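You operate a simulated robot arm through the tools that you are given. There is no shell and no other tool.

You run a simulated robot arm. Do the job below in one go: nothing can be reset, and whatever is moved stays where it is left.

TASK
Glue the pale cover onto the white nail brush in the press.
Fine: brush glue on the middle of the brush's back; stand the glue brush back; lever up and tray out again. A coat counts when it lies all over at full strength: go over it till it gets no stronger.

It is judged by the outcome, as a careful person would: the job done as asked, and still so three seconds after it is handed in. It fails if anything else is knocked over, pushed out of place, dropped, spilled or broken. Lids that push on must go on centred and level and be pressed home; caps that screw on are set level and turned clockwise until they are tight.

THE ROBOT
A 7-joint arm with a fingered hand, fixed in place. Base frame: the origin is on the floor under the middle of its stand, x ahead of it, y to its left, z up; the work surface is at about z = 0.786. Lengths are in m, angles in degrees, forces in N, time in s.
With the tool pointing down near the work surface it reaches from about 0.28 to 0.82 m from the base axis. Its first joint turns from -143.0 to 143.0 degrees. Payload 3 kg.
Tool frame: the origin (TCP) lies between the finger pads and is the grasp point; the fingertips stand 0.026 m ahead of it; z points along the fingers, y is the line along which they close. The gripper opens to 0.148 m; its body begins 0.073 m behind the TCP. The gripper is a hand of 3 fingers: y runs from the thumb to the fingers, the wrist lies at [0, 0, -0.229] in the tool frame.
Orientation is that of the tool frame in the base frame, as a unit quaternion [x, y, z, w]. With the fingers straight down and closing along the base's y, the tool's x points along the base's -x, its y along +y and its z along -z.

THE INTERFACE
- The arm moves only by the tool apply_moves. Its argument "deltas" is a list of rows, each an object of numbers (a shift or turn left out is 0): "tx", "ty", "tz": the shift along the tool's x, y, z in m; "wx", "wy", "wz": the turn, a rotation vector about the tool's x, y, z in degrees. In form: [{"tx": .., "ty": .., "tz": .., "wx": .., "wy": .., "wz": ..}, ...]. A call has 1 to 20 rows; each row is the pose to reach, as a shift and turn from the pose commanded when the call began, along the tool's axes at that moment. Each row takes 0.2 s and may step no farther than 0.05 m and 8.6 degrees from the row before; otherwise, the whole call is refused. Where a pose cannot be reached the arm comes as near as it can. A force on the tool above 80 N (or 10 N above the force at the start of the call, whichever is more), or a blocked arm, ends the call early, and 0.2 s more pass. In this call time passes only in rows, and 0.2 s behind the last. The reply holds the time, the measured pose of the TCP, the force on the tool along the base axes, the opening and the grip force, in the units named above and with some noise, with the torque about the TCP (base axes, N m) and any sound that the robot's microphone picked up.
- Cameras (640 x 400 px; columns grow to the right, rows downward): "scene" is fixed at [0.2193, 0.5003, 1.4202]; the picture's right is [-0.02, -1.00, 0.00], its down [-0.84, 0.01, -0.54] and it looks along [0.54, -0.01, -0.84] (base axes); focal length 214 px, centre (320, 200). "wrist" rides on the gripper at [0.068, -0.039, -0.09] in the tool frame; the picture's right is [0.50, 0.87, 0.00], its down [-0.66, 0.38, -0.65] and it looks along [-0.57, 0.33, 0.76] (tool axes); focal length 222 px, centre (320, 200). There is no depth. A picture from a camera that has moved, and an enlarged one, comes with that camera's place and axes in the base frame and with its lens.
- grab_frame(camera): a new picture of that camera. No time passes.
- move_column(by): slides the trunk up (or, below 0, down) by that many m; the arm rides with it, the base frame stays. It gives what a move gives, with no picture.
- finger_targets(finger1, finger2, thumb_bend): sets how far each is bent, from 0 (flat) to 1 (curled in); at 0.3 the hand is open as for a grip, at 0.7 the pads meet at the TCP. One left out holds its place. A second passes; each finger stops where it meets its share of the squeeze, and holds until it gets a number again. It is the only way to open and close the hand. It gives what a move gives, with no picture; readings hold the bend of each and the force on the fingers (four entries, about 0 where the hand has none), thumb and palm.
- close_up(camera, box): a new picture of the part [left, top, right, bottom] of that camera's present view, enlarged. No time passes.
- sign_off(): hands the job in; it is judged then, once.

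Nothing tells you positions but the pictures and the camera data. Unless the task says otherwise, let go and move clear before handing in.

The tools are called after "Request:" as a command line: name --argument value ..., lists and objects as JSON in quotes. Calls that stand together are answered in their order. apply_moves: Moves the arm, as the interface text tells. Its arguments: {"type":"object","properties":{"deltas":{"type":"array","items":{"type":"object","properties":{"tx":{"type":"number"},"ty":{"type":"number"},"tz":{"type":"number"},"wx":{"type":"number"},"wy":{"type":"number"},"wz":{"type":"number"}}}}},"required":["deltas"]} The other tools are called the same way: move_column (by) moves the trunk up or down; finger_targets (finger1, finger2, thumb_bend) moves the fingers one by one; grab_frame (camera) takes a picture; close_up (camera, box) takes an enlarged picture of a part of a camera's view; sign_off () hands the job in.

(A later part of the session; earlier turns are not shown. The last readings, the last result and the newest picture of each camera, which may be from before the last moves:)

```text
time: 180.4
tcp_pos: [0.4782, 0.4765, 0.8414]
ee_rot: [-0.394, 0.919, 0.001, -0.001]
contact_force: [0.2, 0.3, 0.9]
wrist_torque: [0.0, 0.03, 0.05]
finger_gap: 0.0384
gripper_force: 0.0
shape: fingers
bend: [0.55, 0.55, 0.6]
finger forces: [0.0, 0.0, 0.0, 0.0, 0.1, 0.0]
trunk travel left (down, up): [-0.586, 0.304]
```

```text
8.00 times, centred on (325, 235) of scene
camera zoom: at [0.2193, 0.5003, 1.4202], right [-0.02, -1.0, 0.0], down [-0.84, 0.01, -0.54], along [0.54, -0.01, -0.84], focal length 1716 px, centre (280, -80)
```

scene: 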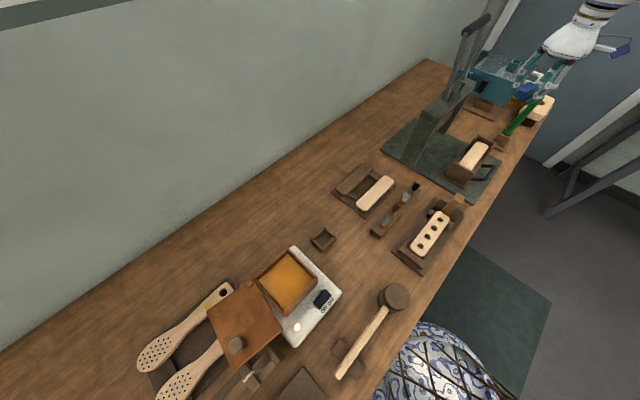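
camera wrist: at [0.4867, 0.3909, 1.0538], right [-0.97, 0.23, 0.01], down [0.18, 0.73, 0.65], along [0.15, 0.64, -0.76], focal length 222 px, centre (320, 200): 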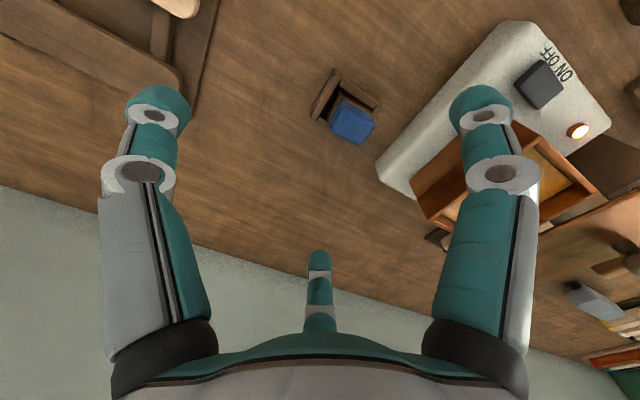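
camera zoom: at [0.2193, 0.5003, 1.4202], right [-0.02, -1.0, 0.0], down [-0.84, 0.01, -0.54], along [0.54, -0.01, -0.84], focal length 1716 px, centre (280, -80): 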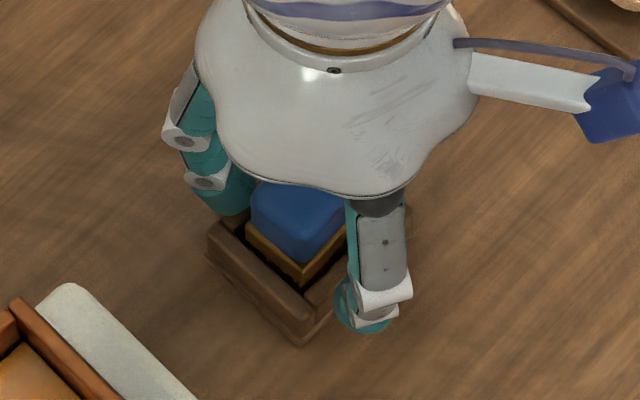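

Request:
apply_moves --deltas '[{"tx": -0.003}]'

Request:
finger_targets --finger1 0.7 --finger2 0.7 --thumb_bend 0.63

Request:
close_up --camera "wrist" --box '[220, 80, 420, 280]'

Request:
close_up --camera "scene" --box '[300, 210, 350, 260]'

```text
time: 180.8
tcp_pos: [0.4789, 0.4802, 0.8402]
ee_rot: [-0.394, 0.919, 0.001, 0.0]
contact_force: [-0.1, 0.3, 0.0]
wrist_torque: [-0.03, -0.01, 0.01]
finger_gap: 0.0384
gripper_force: 0.1
shape: fingers
bend: [0.55, 0.55, 0.6]
finger forces: [0.0, 0.0, 0.0, 0.0, 0.0, 0.0]
trunk travel left (down, up): [-0.586, 0.304]
```

```text
time: 181.8
tcp_pos: [0.4792, 0.4788, 0.843]
ee_rot: [-0.394, 0.919, 0.001, 0.0]
contact_force: [-1.0, 1.7, 0.9]
wrist_torque: [0.02, 0.0, 0.0]
finger_gap: 0.022
gripper_force: 7.8
shape: fingers
bend: [0.62, 0.62, 0.62]
finger forces: [6.7, 7.0, 0.0, 0.1, 2.3, 0.1]
trunk travel left (down, up): [-0.586, 0.304]
```

```text
2.00 times, centred on (320, 180) of wrist
camera zoom: at [0.4618, 0.4026, 0.9333], right [-0.97, 0.24, 0.0], down [0.18, 0.73, 0.65], along [0.15, 0.64, -0.76], focal length 444 px, centre (320, 240)
```

zoom: 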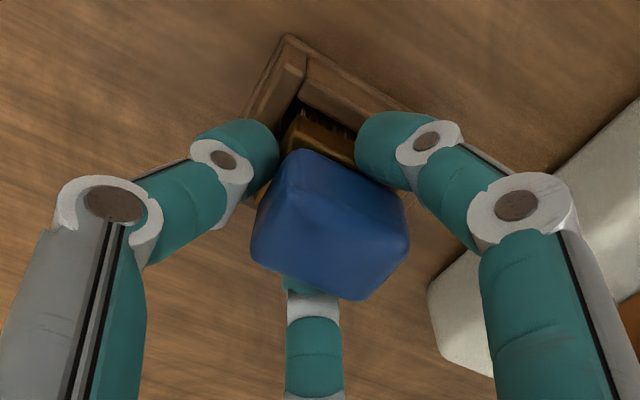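

```text
8.00 times, centred on (325, 235) of scene
camera zoom: at [0.2193, 0.5003, 1.4202], right [-0.02, -1.0, 0.0], down [-0.84, 0.01, -0.54], along [0.54, -0.01, -0.84], focal length 1716 px, centre (280, -80)
```

zoom: 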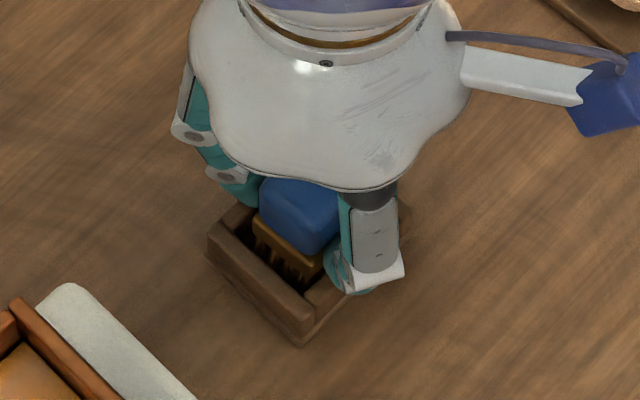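

Clean grip with light thumb pressure. I'll lift and verify it stays upright.

Request:
move_column --by 0.03

Request:
move_column --by 0.08

Request:
close_up --camera "wrist" --box '[220, 80, 420, 280]'

Request:
close_up --camera "scene" --box '[295, 170, 355, 260]'

```text
time: 182.5
tcp_pos: [0.4785, 0.4785, 0.8728]
ee_rot: [-0.393, 0.919, 0.0, -0.001]
contact_force: [0.8, -0.1, -0.6]
wrist_torque: [0.0, -0.02, 0.02]
finger_gap: 0.0222
gripper_force: 8.0
shape: fingers
bend: [0.62, 0.62, 0.62]
finger forces: [6.7, 6.8, 0.0, 0.0, 2.5, 0.0]
trunk travel left (down, up): [-0.616, 0.274]
```

```text
time: 183.7
tcp_pos: [0.4797, 0.4792, 0.9533]
ee_rot: [-0.394, 0.919, 0.001, -0.001]
contact_force: [-0.8, -0.4, -0.9]
wrist_torque: [-0.02, 0.0, 0.01]
finger_gap: 0.0225
gripper_force: 8.1
shape: fingers
bend: [0.62, 0.62, 0.62]
finger forces: [6.7, 6.7, 0.0, 0.0, 2.4, 0.0]
trunk travel left (down, up): [-0.696, 0.194]
```

```text
2.00 times, centred on (320, 180) of wrist
camera zoom: at [0.462, 0.4026, 1.0431], right [-0.97, 0.24, 0.0], down [0.18, 0.74, 0.65], along [0.15, 0.64, -0.76], focal length 444 px, centre (320, 240)
```

zoom: 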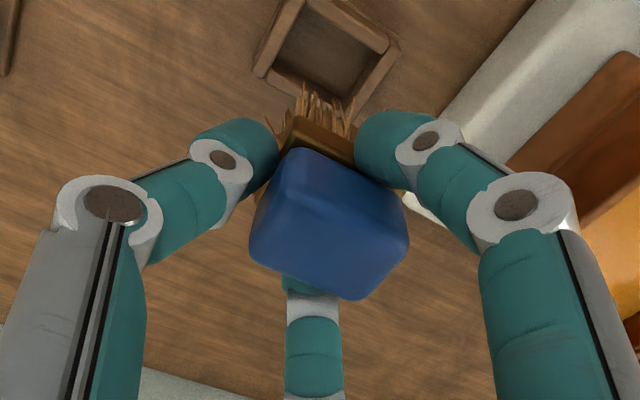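

```text
4.44 times, centred on (325, 215) of scene
camera zoom: at [0.2193, 0.5003, 1.4202], right [-0.02, -1.0, 0.0], down [-0.84, 0.01, -0.54], along [0.54, -0.01, -0.84], focal length 953 px, centre (298, 133)
```

zoom: 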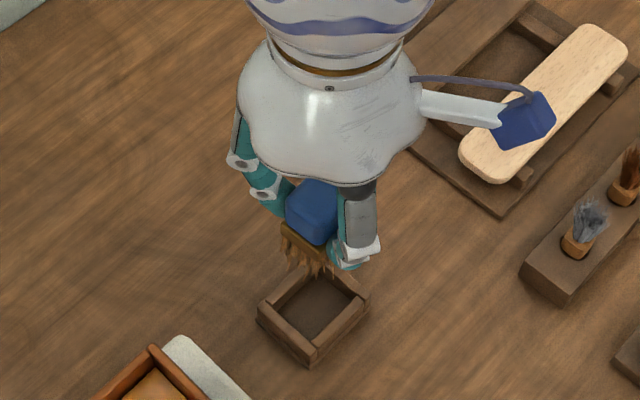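

Request:
close_up --camera "wrist" --box '[290, 90, 360, 160]'

Request:
close_up --camera "scene" --box '[305, 215, 345, 245]'

```text
5.71 times, centred on (325, 125) of wrist
camera zoom: at [0.462, 0.4026, 1.0431], right [-0.97, 0.24, 0.0], down [0.18, 0.74, 0.65], along [0.15, 0.64, -0.76], focal length 1269 px, centre (291, 629)
```

zoom: 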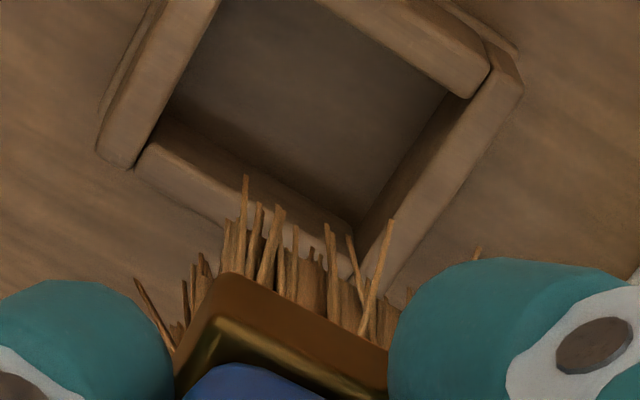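

```text
13.33 times, centred on (325, 230) of scene
camera zoom: at [0.2193, 0.5003, 1.4202], right [-0.02, -1.0, 0.0], down [-0.84, 0.01, -0.54], along [0.54, -0.01, -0.84], focal length 2860 px, centre (253, -200)
```

zoom: 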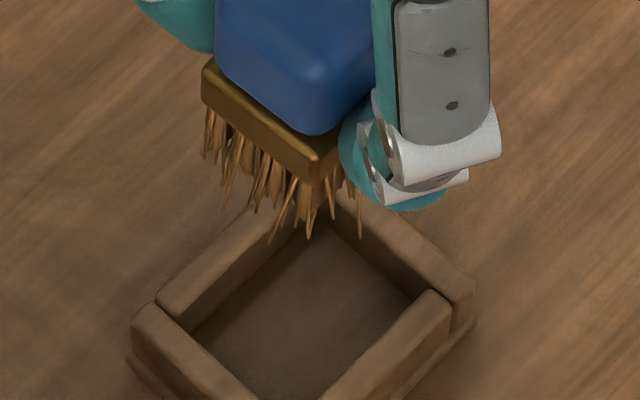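

The grip is stable, but the bristles look dry again, so I'll re-dip with this clean grip before painting.

Request:
move_column --by 0.06

Request:
apply_moves --deltas '[{"tx": 0.0045, "ty": 0.0341}, {"tx": 0.009, "ty": 0.0681}, {"tx": 0.0134, "ty": 0.1022}, {"tx": 0.0179, "ty": 0.1362}, {"tx": 0.0224, "ty": 0.1703}]'

Request:
grab_frame --camera "wrist"

```text
time: 184.7
tcp_pos: [0.4806, 0.4798, 1.0127]
ee_rot: [-0.394, 0.919, 0.0, -0.001]
contact_force: [1.5, -0.8, -0.6]
wrist_torque: [0.0, 0.0, 0.02]
finger_gap: 0.0225
gripper_force: 8.1
shape: fingers
bend: [0.62, 0.62, 0.62]
finger forces: [6.8, 6.7, 0.0, 0.1, 2.5, 0.1]
trunk travel left (down, up): [-0.756, 0.134]
```

```text
time: 185.9
tcp_pos: [0.3437, 0.5816, 1.0127]
ee_rot: [-0.392, 0.92, 0.0, 0.0]
contact_force: [0.8, 0.1, -1.6]
wrist_torque: [-0.01, 0.0, 0.0]
finger_gap: 0.0223
gripper_force: 7.8
shape: fingers
bend: [0.62, 0.62, 0.62]
finger forces: [6.7, 6.9, 0.0, 0.1, 2.3, 0.0]
trunk travel left (down, up): [-0.756, 0.134]
```

```text
taken
camera wrist: at [0.3252, 0.5053, 1.1045], right [-0.97, 0.24, 0.0], down [0.18, 0.73, 0.65], along [0.15, 0.64, -0.76], focal length 222 px, centre (320, 200)
```

wrist: 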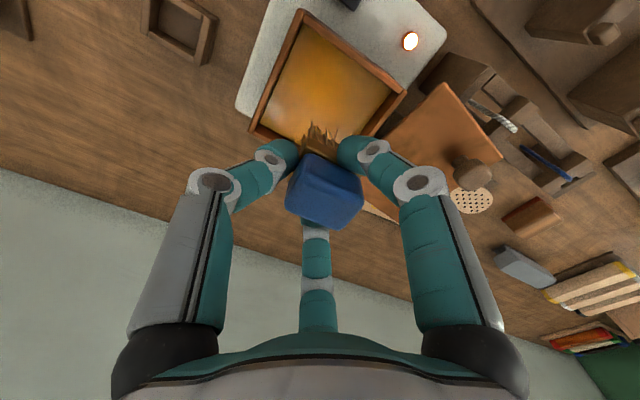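

Request:
move_column --by -0.089

Request:
move_column --by -0.005

Request:
close_up --camera "wrist" --box '[250, 80, 410, 240]'

Request:
close_up --camera "scene" --box '[250, 240, 330, 310]'

```text
time: 187.2
tcp_pos: [0.3425, 0.5817, 0.9241]
ee_rot: [-0.394, 0.919, 0.001, 0.001]
contact_force: [-1.1, 0.1, -0.3]
wrist_torque: [-0.01, -0.02, 0.03]
finger_gap: 0.0224
gripper_force: 7.5
shape: fingers
bend: [0.62, 0.62, 0.62]
finger forces: [6.7, 6.8, 0.0, 0.0, 2.2, 0.0]
trunk travel left (down, up): [-0.667, 0.223]
```

```text
time: 187.7
tcp_pos: [0.3424, 0.5829, 0.9201]
ee_rot: [-0.394, 0.919, 0.001, 0.0]
contact_force: [-0.4, 1.1, 7.0]
wrist_torque: [0.03, 0.04, 0.0]
finger_gap: 0.0218
gripper_force: 8.9
shape: fingers
bend: [0.62, 0.62, 0.62]
finger forces: [7.7, 7.9, 0.1, 0.0, 2.4, 0.0]
trunk travel left (down, up): [-0.662, 0.228]
```

```text
2.50 times, centred on (330, 160) of wrist
camera zoom: at [0.325, 0.5051, 1.0108], right [-0.97, 0.24, 0.0], down [0.18, 0.73, 0.65], along [0.15, 0.64, -0.76], focal length 555 px, centre (295, 300)
```

zoom: 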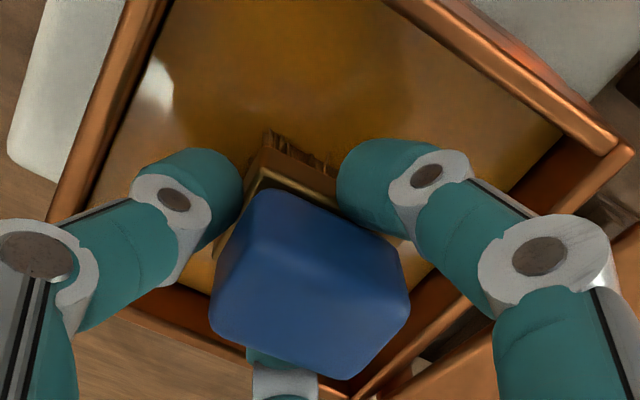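

```text
5.71 times, centred on (290, 275) of scene
camera zoom: at [0.2193, 0.5003, 1.4202], right [-0.02, -1.0, 0.0], down [-0.84, 0.01, -0.54], along [0.54, -0.01, -0.84], focal length 1226 px, centre (491, -229)
```

zoom: 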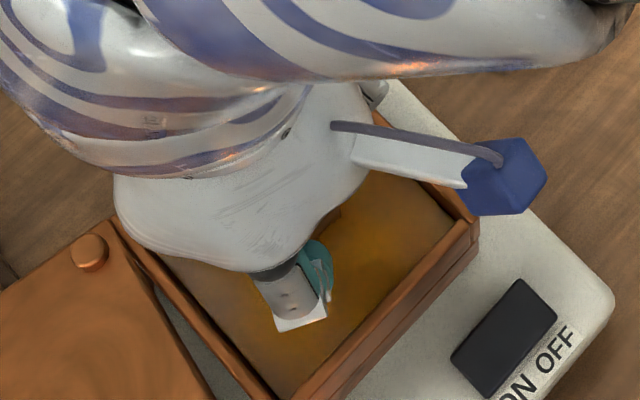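

Request:
move_column --by 0.02

Request:
move_column --by 0.08

Request:
close_up --camera "wrist" --box '[250, 80, 410, 240]'

```text
time: 188.4
tcp_pos: [0.3431, 0.5817, 0.9387]
ee_rot: [-0.394, 0.919, 0.001, -0.001]
contact_force: [-0.2, 0.8, -0.7]
wrist_torque: [0.0, 0.01, 0.02]
finger_gap: 0.0221
gripper_force: 8.5
shape: fingers
bend: [0.62, 0.62, 0.62]
finger forces: [7.2, 7.2, 0.1, 0.1, 2.5, 0.0]
trunk travel left (down, up): [-0.682, 0.208]
```

```text
time: 189.5
tcp_pos: [0.3438, 0.5814, 1.0175]
ee_rot: [-0.393, 0.92, 0.001, -0.001]
contact_force: [0.1, -0.5, -0.2]
wrist_torque: [0.0, -0.02, 0.01]
finger_gap: 0.0224
gripper_force: 8.1
shape: fingers
bend: [0.62, 0.62, 0.62]
finger forces: [7.2, 7.2, 0.0, 0.1, 2.4, 0.0]
trunk travel left (down, up): [-0.762, 0.128]
```

```text
2.50 times, centred on (330, 160) of wrist
camera zoom: at [0.3251, 0.5049, 1.11], right [-0.97, 0.24, 0.0], down [0.18, 0.74, 0.65], along [0.15, 0.64, -0.76], focal length 555 px, centre (295, 300)
```

zoom: 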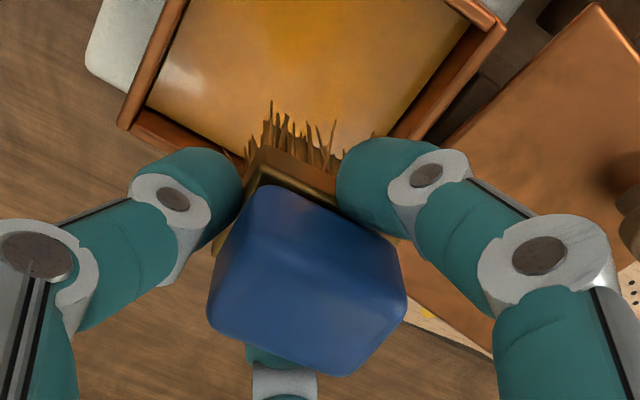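

The bristles are well loaded. I'll carry the brush to the tray again with a better arm/trunk split.

Request:
move_column --by 0.1

Request:
apply_moves --deltas '[{"tx": 0.011, "ty": -0.0388, "tz": 0.0091, "wz": 4.1}, {"tx": 0.0219, "ty": -0.0775, "tz": 0.0182, "wz": 8.2}, {"tx": 0.0329, "ty": -0.1163, "tz": 0.0273, "wz": 12.3}, {"tx": 0.0438, "ty": -0.1551, "tz": 0.0364, "wz": 16.4}, {"tx": 0.0548, "ty": -0.1939, "tz": 0.0455, "wz": 20.5}, {"tx": 0.0657, "ty": -0.2326, "tz": 0.0546, "wz": 24.6}, {"tx": 0.0767, "ty": -0.2714, "tz": 0.0637, "wz": 28.7}, {"tx": 0.0876, "ty": -0.3102, "tz": 0.0728, "wz": 32.8}, {"tx": 0.0986, "ty": -0.349, "tz": 0.0819, "wz": 36.9}, {"tx": 0.1095, "ty": -0.3877, "tz": 0.091, "wz": 41}, {"tx": 0.1205, "ty": -0.4265, "tz": 0.1, "wz": 45}]'

Request:
grab_frame --camera "wrist"

```text
time: 190.9
tcp_pos: [0.3418, 0.5825, 1.1184]
ee_rot: [-0.394, 0.919, 0.001, -0.002]
contact_force: [0.3, -0.2, 0.0]
wrist_torque: [0.0, 0.01, 0.0]
finger_gap: 0.0222
gripper_force: 8.3
shape: fingers
bend: [0.62, 0.62, 0.62]
finger forces: [7.1, 7.1, 0.1, 0.0, 2.4, 0.0]
trunk travel left (down, up): [-0.862, 0.028]
```

```text
time: 193.3
tcp_pos: [0.5875, 0.2227, 1.0471]
ee_rot: [-0.012, 1.0, 0.001, -0.002]
contact_force: [-0.3, 0.1, 0.1]
wrist_torque: [-0.01, -0.02, -0.02]
finger_gap: 0.0218
gripper_force: 7.7
shape: fingers
bend: [0.62, 0.62, 0.62]
finger forces: [6.8, 6.8, 0.0, 0.0, 1.8, 0.1]
out of reach, approached as far as the arm can: row 10, 11
trunk travel left (down, up): [-0.862, 0.028]
```

```text
taken
camera wrist: at [0.5217, 0.1794, 1.1378], right [-0.52, 0.85, 0.0], down [0.65, 0.39, 0.65], along [0.56, 0.34, -0.76], focal length 222 px, centre (320, 200)
```

wrist: 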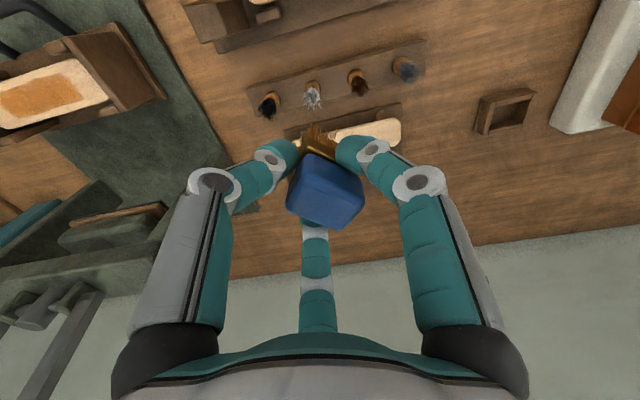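

Request:
apply_moves --deltas '[{"tx": -0.0075, "ty": -0.0342, "tz": 0.003, "wz": 4.5}, {"tx": -0.015, "ty": -0.0684, "tz": 0.006, "wz": 9}, {"tx": -0.0225, "ty": -0.1026, "tz": 0.009, "wz": 13.5}, {"tx": -0.03, "ty": -0.1368, "tz": 0.012, "wz": 18}, {"tx": -0.0375, "ty": -0.171, "tz": 0.015, "wz": 22.5}, {"tx": -0.0635, "ty": -0.195, "tz": 0.018, "wz": 27}, {"tx": -0.0895, "ty": -0.219, "tz": 0.021, "wz": 31.5}, {"tx": -0.1155, "ty": -0.243, "tz": 0.024, "wz": 36}, {"tx": -0.1415, "ty": -0.267, "tz": 0.027, "wz": 40.5}, {"tx": -0.1675, "ty": -0.291, "tz": 0.03, "wz": 44.9}]'

Request:
grab_frame --camera "wrist"

Request:
close_up --camera "wrist" --box '[240, 60, 400, 220]'

```text
time: 195.5
tcp_pos: [0.7622, -0.0627, 1.0182]
ee_rot: [0.372, 0.928, 0.0, -0.001]
contact_force: [0.3, 0.8, -1.1]
wrist_torque: [0.02, -0.02, -0.02]
finger_gap: 0.0215
gripper_force: 8.2
shape: fingers
bend: [0.62, 0.62, 0.62]
finger forces: [6.9, 6.9, 0.0, 0.0, 1.6, 0.0]
out of reach, approached as far as the arm can: row 1, 2, 3, 4, 5, 6, 7
trunk travel left (down, up): [-0.862, 0.028]
```

```text
taken
camera wrist: at [0.687, -0.0448, 1.1089], right [0.24, 0.97, 0.0], down [0.74, -0.18, 0.65], along [0.63, -0.15, -0.76], focal length 222 px, centre (320, 200)
```

wrist: 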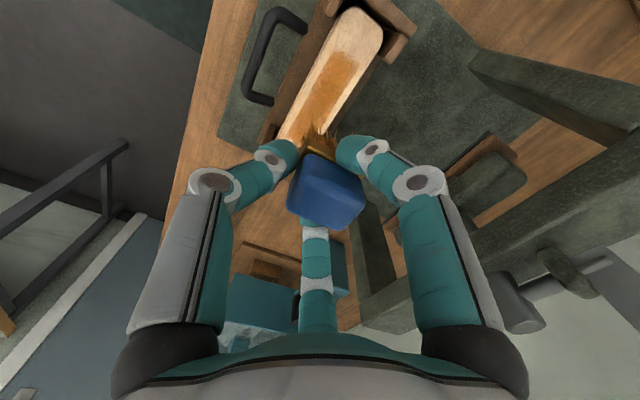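

```text
2.50 times, centred on (320, 140) of wrist
camera zoom: at [0.687, -0.0448, 1.1089], right [0.24, 0.97, 0.0], down [0.74, -0.18, 0.65], along [0.63, -0.15, -0.76], focal length 555 px, centre (320, 350)
```

zoom: 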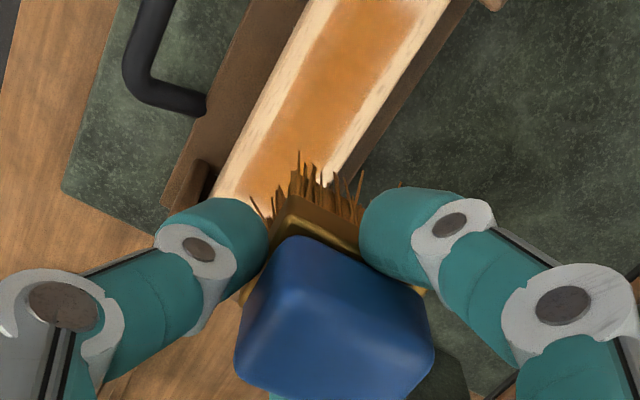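

Request:
apply_moves --deltas '[{"tx": -0.001, "ty": -0.001, "tz": 0.04}, {"tx": -0.0023, "ty": -0.0025, "tz": 0.08}]'

Request:
move_column --by -0.025

Request:
move_column --by -0.007

Request:
close_up --camera "wrist" --box '[240, 60, 400, 220]'

Request:
close_up --camera "scene" --box '[445, 125, 505, 175]'

```text
time: 196.1
tcp_pos: [0.7626, -0.0673, 0.9351]
ee_rot: [0.37, 0.929, -0.001, 0.0]
contact_force: [-0.4, -0.8, -1.1]
wrist_torque: [-0.02, 0.03, 0.04]
finger_gap: 0.0214
gripper_force: 8.1
shape: fingers
bend: [0.62, 0.62, 0.62]
finger forces: [6.9, 6.8, 0.1, 0.0, 1.6, 0.0]
trunk travel left (down, up): [-0.862, 0.028]
```

```text
time: 196.8
tcp_pos: [0.7626, -0.0666, 0.9106]
ee_rot: [0.37, 0.929, 0.0, -0.001]
contact_force: [1.0, 0.8, 6.2]
wrist_torque: [0.05, -0.07, -0.01]
finger_gap: 0.0213
gripper_force: 9.5
shape: fingers
bend: [0.63, 0.62, 0.62]
finger forces: [8.3, 8.1, 0.0, 0.1, 2.3, 0.0]
trunk travel left (down, up): [-0.837, 0.053]
```

```text
time: 197.3
tcp_pos: [0.7621, -0.0676, 0.9036]
ee_rot: [0.371, 0.929, 0.0, -0.001]
contact_force: [-0.1, -0.5, 7.0]
wrist_torque: [0.03, -0.01, 0.01]
finger_gap: 0.0193
gripper_force: 8.8
shape: fingers
bend: [0.63, 0.63, 0.62]
finger forces: [7.7, 8.3, 0.0, 0.0, 1.8, 0.1]
trunk travel left (down, up): [-0.83, 0.06]
```

```text
2.50 times, centred on (320, 140) of wrist
camera zoom: at [0.6863, -0.0504, 0.9947], right [0.23, 0.97, 0.0], down [0.74, -0.18, 0.65], along [0.64, -0.15, -0.76], focal length 555 px, centre (320, 350)
```

zoom: 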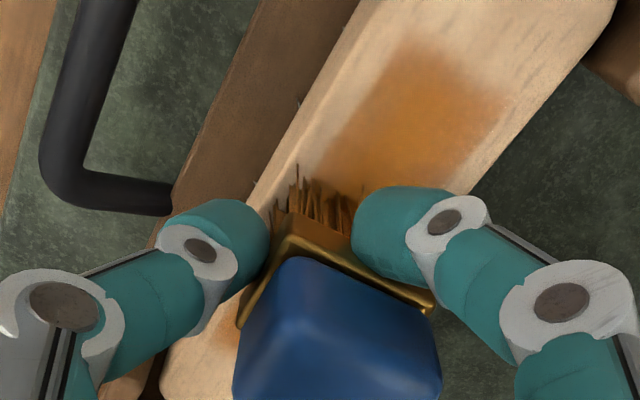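

```text
8.00 times, centred on (475, 150) of scene
camera zoom: at [0.2193, 0.5003, 1.4202], right [-0.02, -1.0, 0.0], down [-0.84, 0.01, -0.54], along [0.54, -0.01, -0.84], focal length 1716 px, centre (-920, 600)
```

zoom: 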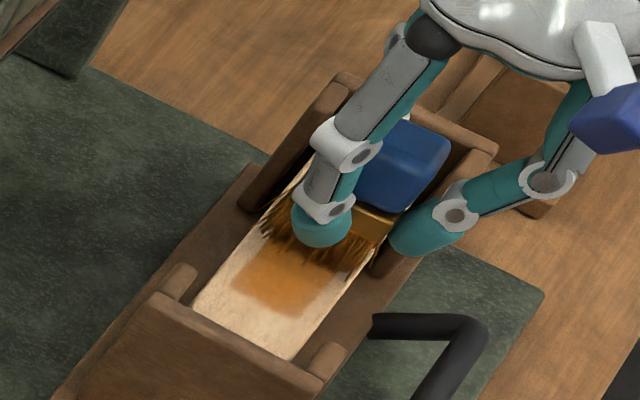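

Contact made; the brush slid up slightly in the grip but is held. I'll ease off 1.5 mm and stroke along the middle.

Request:
apply_moves --deltas '[{"tz": -0.0015}, {"tx": 0.012, "tz": -0.0015}, {"tx": 0.024, "tz": -0.0015}, {"tx": 0.036, "tz": -0.0015}, {"tx": 0.046, "tz": -0.0015}]'

Request:
apply_moves --deltas '[{"tx": -0.012}, {"tx": -0.024}, {"tx": -0.036}, {"tx": -0.048}, {"tx": -0.06}, {"tx": -0.072}, {"tx": -0.084}, {"tx": -0.092}]'

Request:
close_up --camera "scene" --box '[445, 125, 505, 175]'

Request:
close_up --camera "wrist" --box '[240, 60, 400, 220]'

```text
time: 198.5
tcp_pos: [0.7297, -0.0374, 0.9045]
ee_rot: [0.371, 0.929, 0.0, -0.001]
contact_force: [0.2, 0.3, 0.7]
wrist_torque: [-0.01, 0.0, -0.01]
finger_gap: 0.0197
gripper_force: 8.0
shape: fingers
bend: [0.63, 0.63, 0.62]
finger forces: [6.9, 7.3, 0.0, 0.0, 1.1, 0.1]
trunk travel left (down, up): [-0.83, 0.06]
```

```text
time: 200.3
tcp_pos: [0.795, -0.0992, 0.9031]
ee_rot: [0.371, 0.929, -0.001, -0.002]
contact_force: [-1.0, 2.0, 5.3]
wrist_torque: [0.07, -0.01, 0.0]
finger_gap: 0.0196
gripper_force: 8.7
shape: fingers
bend: [0.63, 0.63, 0.62]
finger forces: [8.8, 6.9, 0.1, 0.0, 1.1, 0.0]
trunk travel left (down, up): [-0.83, 0.06]
```

```text
8.00 times, centred on (475, 150) of scene
camera zoom: at [0.2193, 0.5003, 1.4202], right [-0.02, -1.0, 0.0], down [-0.84, 0.01, -0.54], along [0.54, -0.01, -0.84], focal length 1716 px, centre (-920, 600)
```

zoom: 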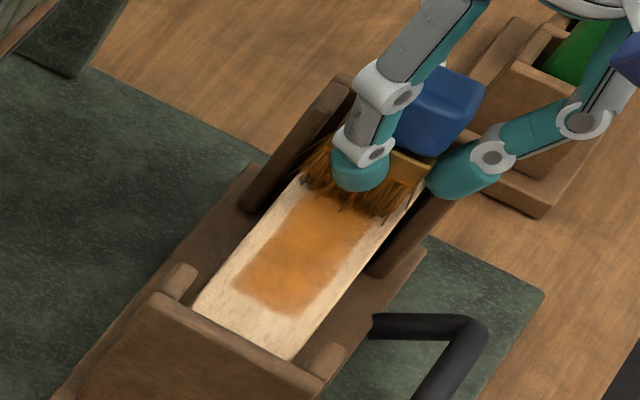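

```text
2.50 times, centred on (320, 140) of wrist
camera zoom: at [0.7198, -0.0816, 0.9952], right [0.23, 0.97, 0.0], down [0.74, -0.18, 0.65], along [0.63, -0.15, -0.76], focal length 555 px, centre (320, 350)
```

zoom: 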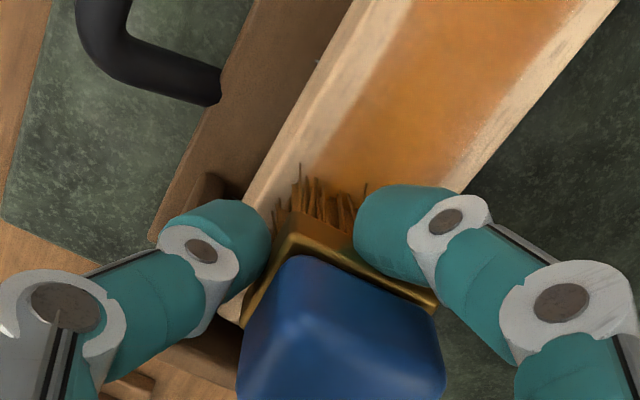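

Request:
apply_moves --deltas '[{"tx": 0.012, "tz": 0.0005}, {"tx": 0.024, "tz": 0.0005}, {"tx": 0.036, "tz": 0.0005}, {"tx": 0.048, "tz": 0.0007}, {"tx": 0.06, "tz": 0.0009}, {"tx": 0.072, "tz": 0.0012}, {"tx": 0.084, "tz": 0.0015}, {"tx": 0.094, "tz": 0.0015}]'

Request:
apply_moves --deltas '[{"tx": -0.012}, {"tx": -0.024}, {"tx": -0.036}, {"tx": -0.048, "tz": -0.0004}, {"tx": -0.06, "tz": -0.0006}, {"tx": -0.072, "tz": -0.0008}, {"tx": -0.084, "tz": -0.001}, {"tx": -0.094, "tz": -0.001}]'

Request:
close_up --camera "scene" --box '[445, 125, 505, 175]'

Request:
close_up --camera "wrist" --box '[240, 60, 400, 220]'

```text
time: 202.1
tcp_pos: [0.7265, -0.0337, 0.9039]
ee_rot: [0.37, 0.929, 0.0, -0.001]
contact_force: [0.5, -1.2, 3.1]
wrist_torque: [-0.03, -0.05, -0.01]
finger_gap: 0.0192
gripper_force: 8.6
shape: fingers
bend: [0.63, 0.62, 0.62]
finger forces: [7.1, 8.2, 0.0, 0.1, 1.4, 0.0]
trunk travel left (down, up): [-0.83, 0.06]
```

```text
time: 203.9
tcp_pos: [0.7959, -0.099, 0.9049]
ee_rot: [0.37, 0.929, 0.0, -0.001]
contact_force: [-1.2, 1.1, 2.0]
wrist_torque: [0.03, 0.0, 0.05]
finger_gap: 0.0192
gripper_force: 8.4
shape: fingers
bend: [0.63, 0.63, 0.62]
finger forces: [7.9, 7.1, 0.0, 0.0, 1.1, 0.0]
trunk travel left (down, up): [-0.83, 0.06]
```

```text
8.00 times, centred on (475, 150) of scene
camera zoom: at [0.2193, 0.5003, 1.4202], right [-0.02, -1.0, 0.0], down [-0.84, 0.01, -0.54], along [0.54, -0.01, -0.84], focal length 1716 px, centre (-920, 600)
```

zoom: 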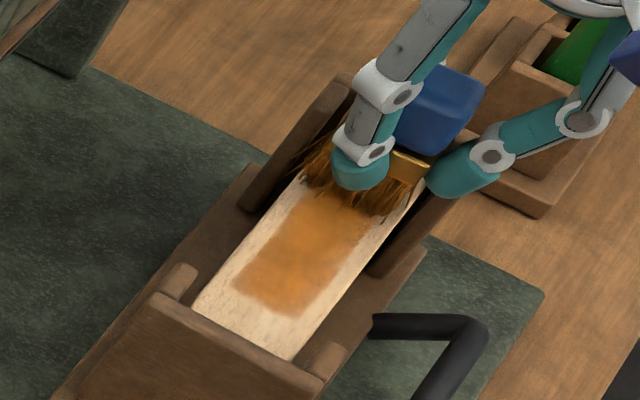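

```text
2.50 times, centred on (320, 140) of wrist
camera zoom: at [0.7204, -0.0817, 0.9952], right [0.23, 0.97, 0.0], down [0.74, -0.18, 0.65], along [0.63, -0.15, -0.76], focal length 555 px, centre (320, 350)
```

zoom: 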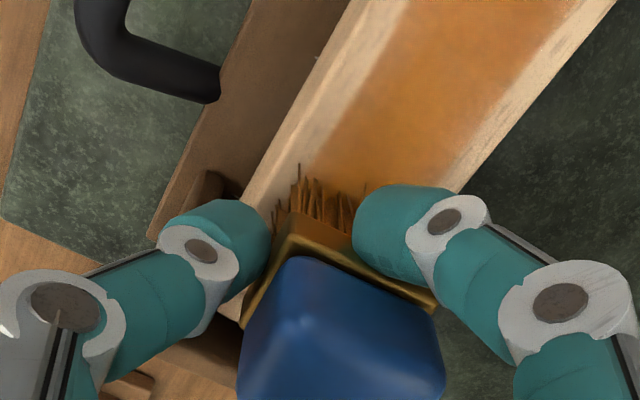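

Request:
apply_moves --deltas '[{"tx": 0.006, "ty": 0.005, "tz": 0.0005}, {"tx": 0.018, "ty": 0.005, "tz": 0.0005}, {"tx": 0.03, "ty": 0.005, "tz": 0.0005}, {"tx": 0.042, "ty": 0.005, "tz": 0.0007}, {"tx": 0.054, "ty": 0.005, "tz": 0.0009}, {"tx": 0.066, "ty": 0.005, "tz": 0.001}, {"tx": 0.078, "ty": 0.005, "tz": 0.0011}, {"tx": 0.09, "ty": 0.005, "tz": 0.0012}, {"tx": 0.094, "ty": 0.0, "tz": 0.0012}, {"tx": 0.094, "ty": -0.005, "tz": 0.0012}, {"tx": 0.082, "ty": -0.005, "tz": 0.0011}, {"tx": 0.07, "ty": -0.005, "tz": 0.001}, {"tx": 0.058, "ty": -0.005, "tz": 0.0009}, {"tx": 0.046, "ty": -0.005, "tz": 0.0008}, {"tx": 0.034, "ty": -0.005, "tz": 0.0006}, {"tx": 0.022, "ty": -0.005, "tz": 0.0005}, {"tx": 0.01, "ty": -0.005, "tz": 0.0005}, {"tx": -0.001, "ty": -0.005, "tz": 0.0003}]'

Request:
move_column --by 0.05

Request:
close_up --camera "scene" --box '[445, 125, 505, 175]'

Request:
close_up --camera "wrist" --box '[240, 20, 440, 200]'

```text
time: 207.7
tcp_pos: [0.794, -0.1031, 0.9046]
ee_rot: [0.37, 0.929, 0.001, -0.001]
contact_force: [0.3, 0.3, -0.9]
wrist_torque: [0.02, 0.01, 0.01]
finger_gap: 0.0201
gripper_force: 8.0
shape: fingers
bend: [0.63, 0.63, 0.63]
finger forces: [7.1, 7.2, 0.1, 0.1, 0.9, 0.0]
trunk travel left (down, up): [-0.83, 0.06]
```

```text
time: 208.7
tcp_pos: [0.7926, -0.1029, 0.9544]
ee_rot: [0.371, 0.929, 0.001, -0.001]
contact_force: [0.1, -0.2, 0.1]
wrist_torque: [-0.02, 0.02, 0.03]
finger_gap: 0.0196
gripper_force: 7.9
shape: fingers
bend: [0.63, 0.63, 0.63]
finger forces: [7.2, 7.2, 0.0, 0.0, 1.1, 0.0]
trunk travel left (down, up): [-0.88, 0.01]
```

```text
8.00 times, centred on (475, 150) of scene
camera zoom: at [0.2193, 0.5003, 1.4202], right [-0.02, -1.0, 0.0], down [-0.84, 0.01, -0.54], along [0.54, -0.01, -0.84], focal length 1716 px, centre (-920, 600)
```

zoom: 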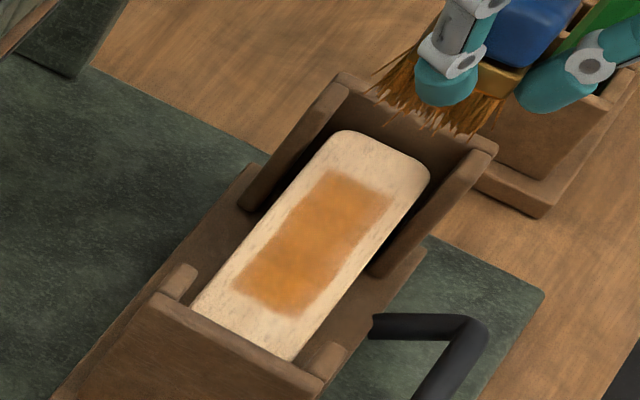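

```text
2.22 times, centred on (340, 110) of wrist
camera zoom: at [0.7181, -0.0859, 1.0452], right [0.23, 0.97, 0.0], down [0.74, -0.18, 0.65], along [0.63, -0.15, -0.76], focal length 494 px, centre (276, 400)
```

zoom: 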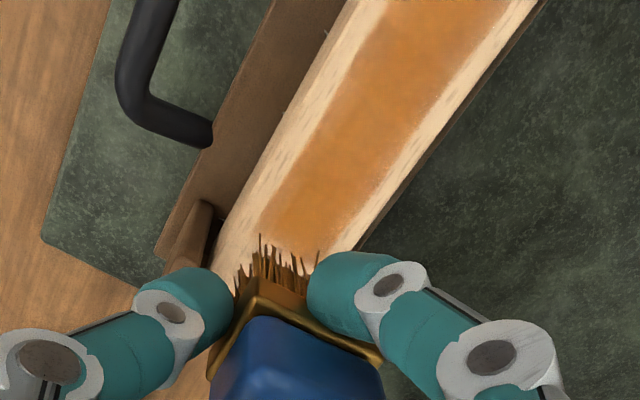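

Request:
apply_moves --deltas '[{"tx": 0.003, "ty": 0.006}]'

Request:
move_column --by -0.051

Request:
apply_moves --deltas '[{"tx": 0.01}, {"tx": 0.02}, {"tx": 0.03}, {"tx": 0.04, "tz": 0.0003}, {"tx": 0.05, "tz": 0.0005}, {"tx": 0.06, "tz": 0.0007}, {"tx": 0.07, "tz": 0.0008}, {"tx": 0.08, "tz": 0.0009}, {"tx": 0.09, "tz": 0.0009}, {"tx": 0.08, "tz": 0.0009}, {"tx": 0.07, "tz": 0.0008}, {"tx": 0.06, "tz": 0.0007}, {"tx": 0.05, "tz": 0.0005}, {"tx": 0.04, "tz": 0.0003}, {"tx": 0.03}, {"tx": 0.02}, {"tx": 0.01}, {"tx": 0.0}]'

Request:
move_column --by 0.05

Request:
close_up --camera "scene" --box '[445, 125, 505, 175]'

```text
time: 209.1
tcp_pos: [0.7952, -0.0967, 0.9537]
ee_rot: [0.372, 0.928, 0.0, 0.0]
contact_force: [-0.6, -0.3, -0.3]
wrist_torque: [0.03, -0.01, 0.0]
finger_gap: 0.0199
gripper_force: 7.6
shape: fingers
bend: [0.63, 0.63, 0.63]
finger forces: [7.2, 7.2, 0.0, 0.1, 1.1, 0.0]
trunk travel left (down, up): [-0.88, 0.01]
```

```text
time: 210.0
tcp_pos: [0.7959, -0.0981, 0.9028]
ee_rot: [0.372, 0.928, 0.0, -0.001]
contact_force: [-0.5, -0.1, 2.9]
wrist_torque: [0.0, 0.04, 0.04]
finger_gap: 0.0193
gripper_force: 8.4
shape: fingers
bend: [0.63, 0.63, 0.62]
finger forces: [8.0, 7.5, 0.0, 0.0, 1.4, 0.0]
trunk travel left (down, up): [-0.829, 0.061]
```

```text
time: 213.8
tcp_pos: [0.7956, -0.0972, 0.9034]
ee_rot: [0.37, 0.929, 0.0, 0.0]
contact_force: [0.4, 0.1, -0.6]
wrist_torque: [0.01, -0.02, -0.01]
finger_gap: 0.0195
gripper_force: 8.1
shape: fingers
bend: [0.63, 0.63, 0.62]
finger forces: [7.3, 7.5, 0.0, 0.1, 1.0, 0.1]
trunk travel left (down, up): [-0.829, 0.061]
```

```text
time: 214.7
tcp_pos: [0.7963, -0.0975, 0.9536]
ee_rot: [0.371, 0.929, -0.001, -0.001]
contact_force: [0.1, 0.4, -1.2]
wrist_torque: [0.01, 0.01, 0.0]
finger_gap: 0.0192
gripper_force: 7.9
shape: fingers
bend: [0.63, 0.63, 0.62]
finger forces: [7.3, 7.3, 0.0, 0.0, 1.0, 0.0]
trunk travel left (down, up): [-0.879, 0.011]
```

```text
8.00 times, centred on (475, 150) of scene
camera zoom: at [0.2193, 0.5003, 1.4202], right [-0.02, -1.0, 0.0], down [-0.84, 0.01, -0.54], along [0.54, -0.01, -0.84], focal length 1716 px, centre (-920, 600)
```

zoom: 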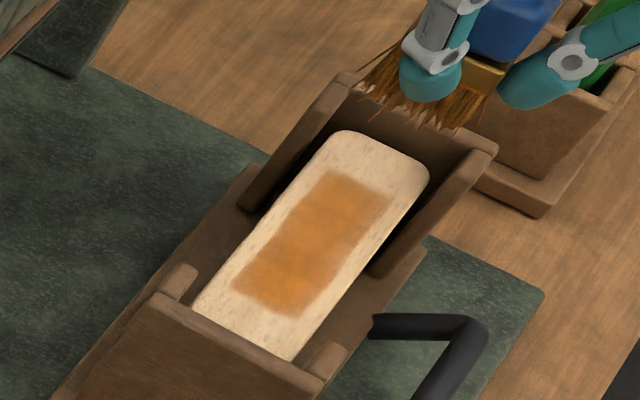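

Request:
move_column --by -0.052

Request:
apply_moves --deltas '[{"tx": 0.012}, {"tx": 0.024}, {"tx": 0.036}, {"tx": 0.045}]'

Request:
apply_moves --deltas '[{"tx": 0.012, "tz": 0.0003}, {"tx": 0.024, "tz": 0.0006}, {"tx": 0.036, "tz": 0.0008}, {"tx": 0.045, "tz": 0.001}]'

Request:
apply_moves --deltas '[{"tx": -0.012}, {"tx": -0.024, "tz": -0.0003}, {"tx": -0.036, "tz": -0.0005}, {"tx": -0.045, "tz": -0.0008}]'

Request:
apply_moves --deltas '[{"tx": -0.012}, {"tx": -0.024}, {"tx": -0.036}, {"tx": -0.045}]'

Request:
move_column --by 0.055

Request:
close_up --camera "scene" --box '[445, 125, 505, 175]'

```text
time: 215.6
tcp_pos: [0.7958, -0.0963, 0.9017]
ee_rot: [0.371, 0.929, 0.0, -0.001]
contact_force: [-1.0, 0.2, 7.4]
wrist_torque: [0.01, 0.01, 0.01]
finger_gap: 0.0195
gripper_force: 9.6
shape: fingers
bend: [0.63, 0.63, 0.62]
finger forces: [8.8, 8.2, 0.1, 0.0, 1.5, 0.1]
trunk travel left (down, up): [-0.827, 0.063]
```

```text
time: 216.6
tcp_pos: [0.763, -0.066, 0.9021]
ee_rot: [0.371, 0.929, 0.0, -0.001]
contact_force: [3.2, -1.5, 10.8]
wrist_torque: [-0.03, -0.17, 0.01]
finger_gap: 0.0187
gripper_force: 9.9
shape: fingers
bend: [0.64, 0.63, 0.62]
finger forces: [7.5, 10.2, 0.1, 0.0, 1.1, 0.1]
trunk travel left (down, up): [-0.827, 0.063]
```

```text
time: 217.6
tcp_pos: [0.7305, -0.0335, 0.9015]
ee_rot: [0.371, 0.928, -0.001, -0.001]
contact_force: [2.4, -1.3, 10.9]
wrist_torque: [-0.07, -0.18, 0.01]
finger_gap: 0.0185
gripper_force: 9.9
shape: fingers
bend: [0.64, 0.62, 0.62]
finger forces: [7.4, 10.4, 0.0, 0.0, 1.4, 0.0]
trunk travel left (down, up): [-0.827, 0.063]
```

```text
time: 218.6
tcp_pos: [0.7622, -0.0662, 0.9014]
ee_rot: [0.37, 0.929, 0.001, 0.0]
contact_force: [-2.6, 2.7, 4.8]
wrist_torque: [0.12, 0.03, 0.04]
finger_gap: 0.0197
gripper_force: 9.2
shape: fingers
bend: [0.63, 0.64, 0.62]
finger forces: [9.3, 7.2, 0.0, 0.0, 1.4, 0.0]
trunk travel left (down, up): [-0.827, 0.063]
```

```text
time: 219.6
tcp_pos: [0.7951, -0.0987, 0.9042]
ee_rot: [0.371, 0.929, 0.001, 0.0]
contact_force: [-0.4, -0.1, -0.9]
wrist_torque: [0.01, 0.01, -0.03]
finger_gap: 0.0196
gripper_force: 7.7
shape: fingers
bend: [0.62, 0.63, 0.62]
finger forces: [7.3, 7.3, 0.0, 0.0, 0.8, 0.0]
trunk travel left (down, up): [-0.827, 0.063]
```

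```text
time: 220.6
tcp_pos: [0.7945, -0.097, 0.9579]
ee_rot: [0.371, 0.929, 0.0, -0.001]
contact_force: [0.1, 0.2, -0.3]
wrist_torque: [0.02, 0.0, 0.0]
finger_gap: 0.0201
gripper_force: 7.8
shape: fingers
bend: [0.62, 0.63, 0.62]
finger forces: [7.4, 7.4, 0.0, 0.0, 0.8, 0.0]
trunk travel left (down, up): [-0.882, 0.008]
```

```text
8.00 times, centred on (475, 150) of scene
camera zoom: at [0.2193, 0.5003, 1.4202], right [-0.02, -1.0, 0.0], down [-0.84, 0.01, -0.54], along [0.54, -0.01, -0.84], focal length 1716 px, centre (-920, 600)
```

zoom: 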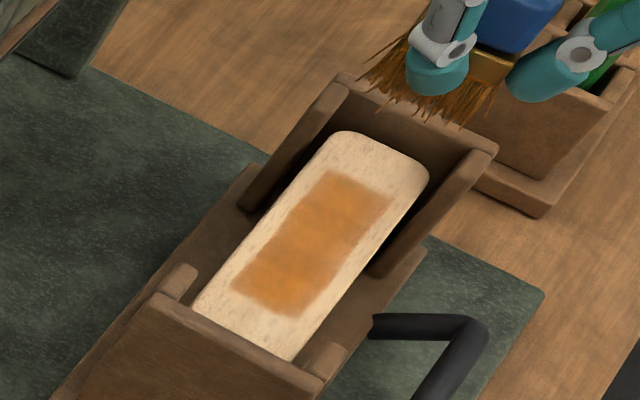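

The coat no longer changes—full strength. Now I'll return the glue brush to its holder: lift and carry it back on a path clear of the press.

Request:
apply_moves --deltas '[{"tx": 0.0194, "ty": -0.0141, "tz": -0.012, "wz": -5}, {"tx": 0.0388, "ty": -0.0282, "tz": -0.024, "wz": -10}, {"tx": 0.0582, "ty": -0.0423, "tz": -0.036, "wz": -15}, {"tx": 0.0776, "ty": -0.0564, "tz": -0.048, "wz": -20}, {"tx": 0.1119, "ty": -0.0435, "tz": -0.055, "wz": -25}, {"tx": 0.1462, "ty": -0.0306, "tz": -0.062, "wz": -30}, {"tx": 0.1805, "ty": -0.0177, "tz": -0.068, "wz": -35}, {"tx": 0.2148, "ty": -0.0048, "tz": -0.072, "wz": -40}, {"tx": 0.2491, "ty": 0.0081, "tz": -0.072, "wz": -45}]'

Request:
grab_frame --camera "wrist"

```text
time: 222.6
tcp_pos: [0.648, 0.0853, 1.0243]
ee_rot: [-0.005, 1.0, -0.002, -0.001]
contact_force: [-0.2, 0.8, -0.9]
wrist_torque: [-0.05, 0.04, 0.02]
finger_gap: 0.0197
gripper_force: 7.5
shape: fingers
bend: [0.62, 0.63, 0.63]
finger forces: [7.2, 7.4, 0.0, 0.1, 0.7, 0.0]
out of reach, approached as far as the arm can: row 5, 6, 7, 8, 9
trunk travel left (down, up): [-0.882, 0.008]
```

```text
taken
camera wrist: at [0.5813, 0.0452, 1.114], right [-0.51, 0.86, 0.0], down [0.65, 0.39, 0.65], along [0.56, 0.33, -0.76], focal length 222 px, centre (320, 200)
```

wrist: 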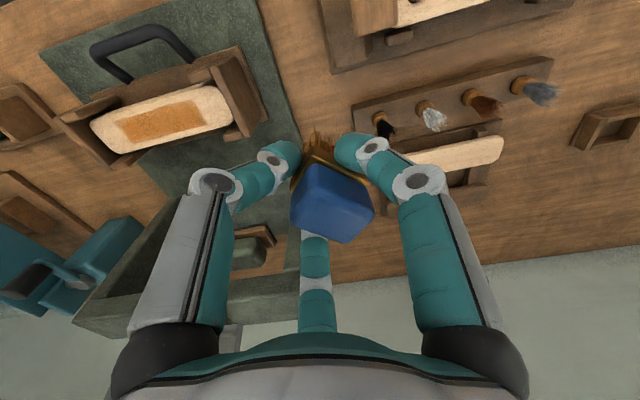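

Request:
apply_moves --deltas '[{"tx": 0.0149, "ty": 0.036, "wz": -4.2}, {"tx": 0.0298, "ty": 0.072, "wz": -8.4}, {"tx": 0.0447, "ty": 0.1081, "wz": -12.6}, {"tx": 0.0596, "ty": 0.1441, "wz": -16.8}, {"tx": 0.0745, "ty": 0.1801, "wz": -21}, {"tx": 0.0893, "ty": 0.2161, "wz": -25.2}, {"tx": 0.1042, "ty": 0.2521, "wz": -29.4}, {"tx": 0.1191, "ty": 0.2881, "wz": -33.6}, {"tx": 0.134, "ty": 0.3242, "wz": -37.8}, {"tx": 0.1489, "ty": 0.3602, "wz": -42}, {"tx": 0.1638, "ty": 0.3962, "wz": -45.9}]'

Request:
grab_frame --camera "wrist"

Request:
close_up --camera "scene" --box '[280, 170, 370, 260]'

```text
time: 225.0
tcp_pos: [0.4732, 0.4749, 1.0206]
ee_rot: [-0.401, 0.916, -0.001, -0.001]
contact_force: [0.2, 0.0, -1.3]
wrist_torque: [0.02, 0.01, 0.03]
finger_gap: 0.0192
gripper_force: 8.1
shape: fingers
bend: [0.62, 0.63, 0.63]
finger forces: [7.4, 7.2, 0.0, 0.1, 0.6, 0.0]
trunk travel left (down, up): [-0.882, 0.008]
```

```text
taken
camera wrist: at [0.4583, 0.3976, 1.1121], right [-0.98, 0.22, 0.0], down [0.17, 0.74, 0.65], along [0.14, 0.64, -0.76], focal length 222 px, centre (320, 200)
```

wrist: 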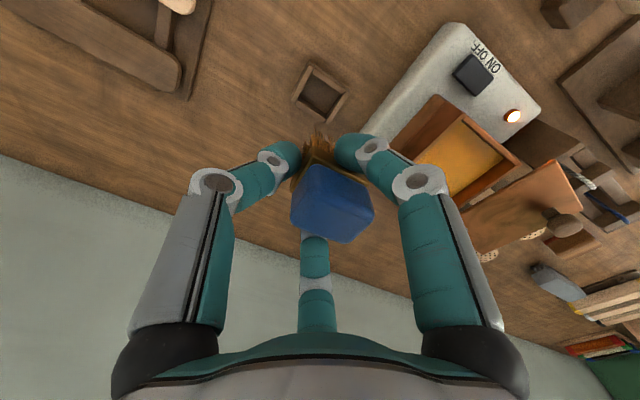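

```text
4.44 times, centred on (325, 215) of scene
camera zoom: at [0.2193, 0.5003, 1.4202], right [-0.02, -1.0, 0.0], down [-0.84, 0.01, -0.54], along [0.54, -0.01, -0.84], focal length 953 px, centre (298, 133)
```

zoom: 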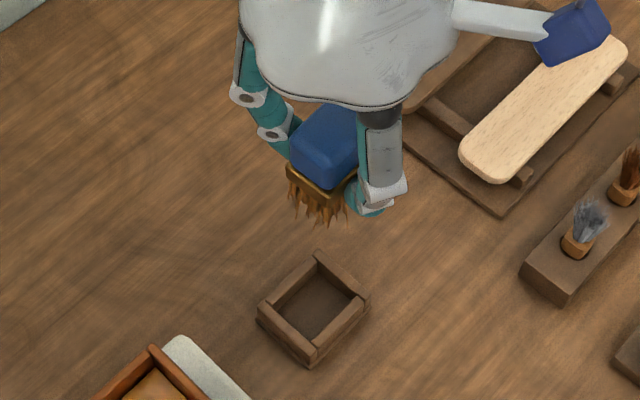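

Request:
close_up --camera "wrist" --box '[220, 80, 420, 280]'

Request:
close_up --camera "scene" --box '[305, 190, 345, 230]'

```text
2.00 times, centred on (320, 180) of wrist
camera zoom: at [0.4583, 0.3976, 1.1121], right [-0.98, 0.22, 0.0], down [0.17, 0.74, 0.65], along [0.14, 0.64, -0.76], focal length 444 px, centre (320, 240)
```

zoom: 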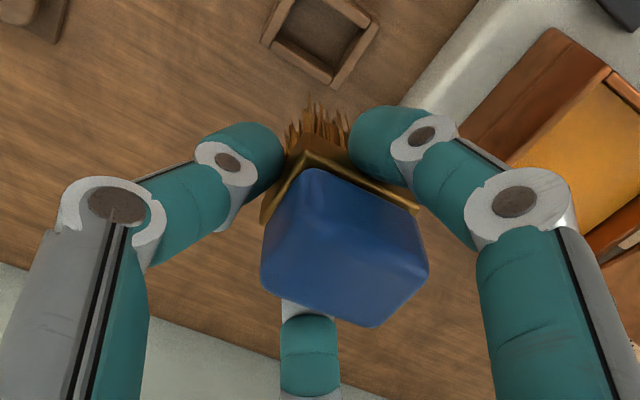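

```text
10.00 times, centred on (325, 210) of scene
camera zoom: at [0.2193, 0.5003, 1.4202], right [-0.02, -1.0, 0.0], down [-0.84, 0.01, -0.54], along [0.54, -0.01, -0.84], focal length 2145 px, centre (270, 100)
```

zoom: 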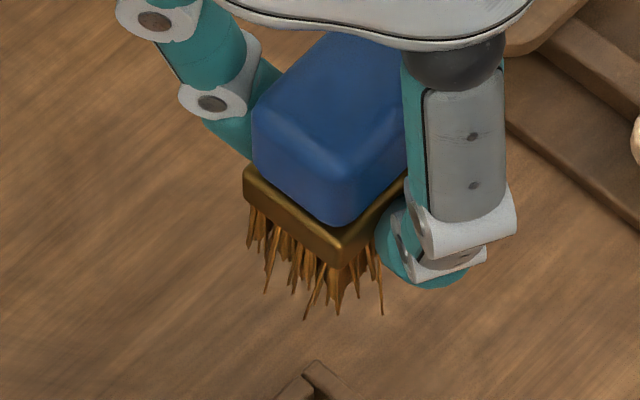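

Request:
apply_moves --deltas '[{"tx": -0.0078, "ty": -0.0027, "wz": 0.8}]'

Request:
move_column --by -0.12

Request:
close_up --camera "scene" --box '[305, 215, 345, 255]'

Request:
close_up --camera "wrist" --box '[240, 50, 400, 210]'

```text
time: 225.4
tcp_pos: [0.4823, 0.4798, 1.0217]
ee_rot: [-0.396, 0.918, 0.0, -0.001]
contact_force: [0.8, 1.0, -0.1]
wrist_torque: [-0.01, -0.01, -0.01]
finger_gap: 0.0194
gripper_force: 7.8
shape: fingers
bend: [0.62, 0.63, 0.63]
finger forces: [7.3, 7.4, 0.0, 0.0, 0.5, 0.0]
trunk travel left (down, up): [-0.882, 0.008]
```

```text
time: 226.9
tcp_pos: [0.4817, 0.4785, 0.9018]
ee_rot: [-0.396, 0.918, 0.001, -0.001]
contact_force: [0.0, -0.5, -0.4]
wrist_torque: [-0.02, 0.07, 0.03]
finger_gap: 0.0196
gripper_force: 8.4
shape: fingers
bend: [0.62, 0.63, 0.63]
finger forces: [7.2, 7.3, 0.0, 0.1, 0.6, 0.1]
trunk travel left (down, up): [-0.762, 0.128]
```

```text
10.00 times, centred on (325, 235) of scene
camera zoom: at [0.2193, 0.5003, 1.4202], right [-0.02, -1.0, 0.0], down [-0.84, 0.01, -0.54], along [0.54, -0.01, -0.84], focal length 2145 px, centre (270, -150)
```

zoom: 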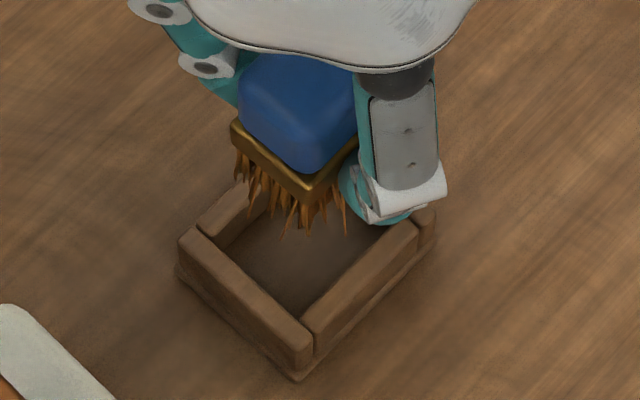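

```text
2.50 times, centred on (320, 130) of wrist
camera zoom: at [0.4644, 0.402, 0.9927], right [-0.97, 0.23, 0.0], down [0.18, 0.74, 0.65], along [0.15, 0.64, -0.76], focal length 555 px, centre (320, 375)
```

zoom: 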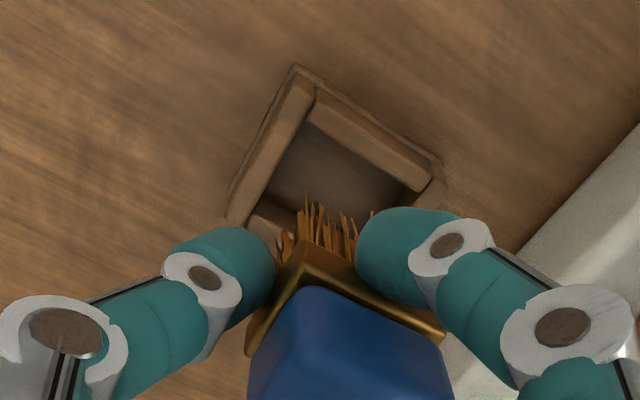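

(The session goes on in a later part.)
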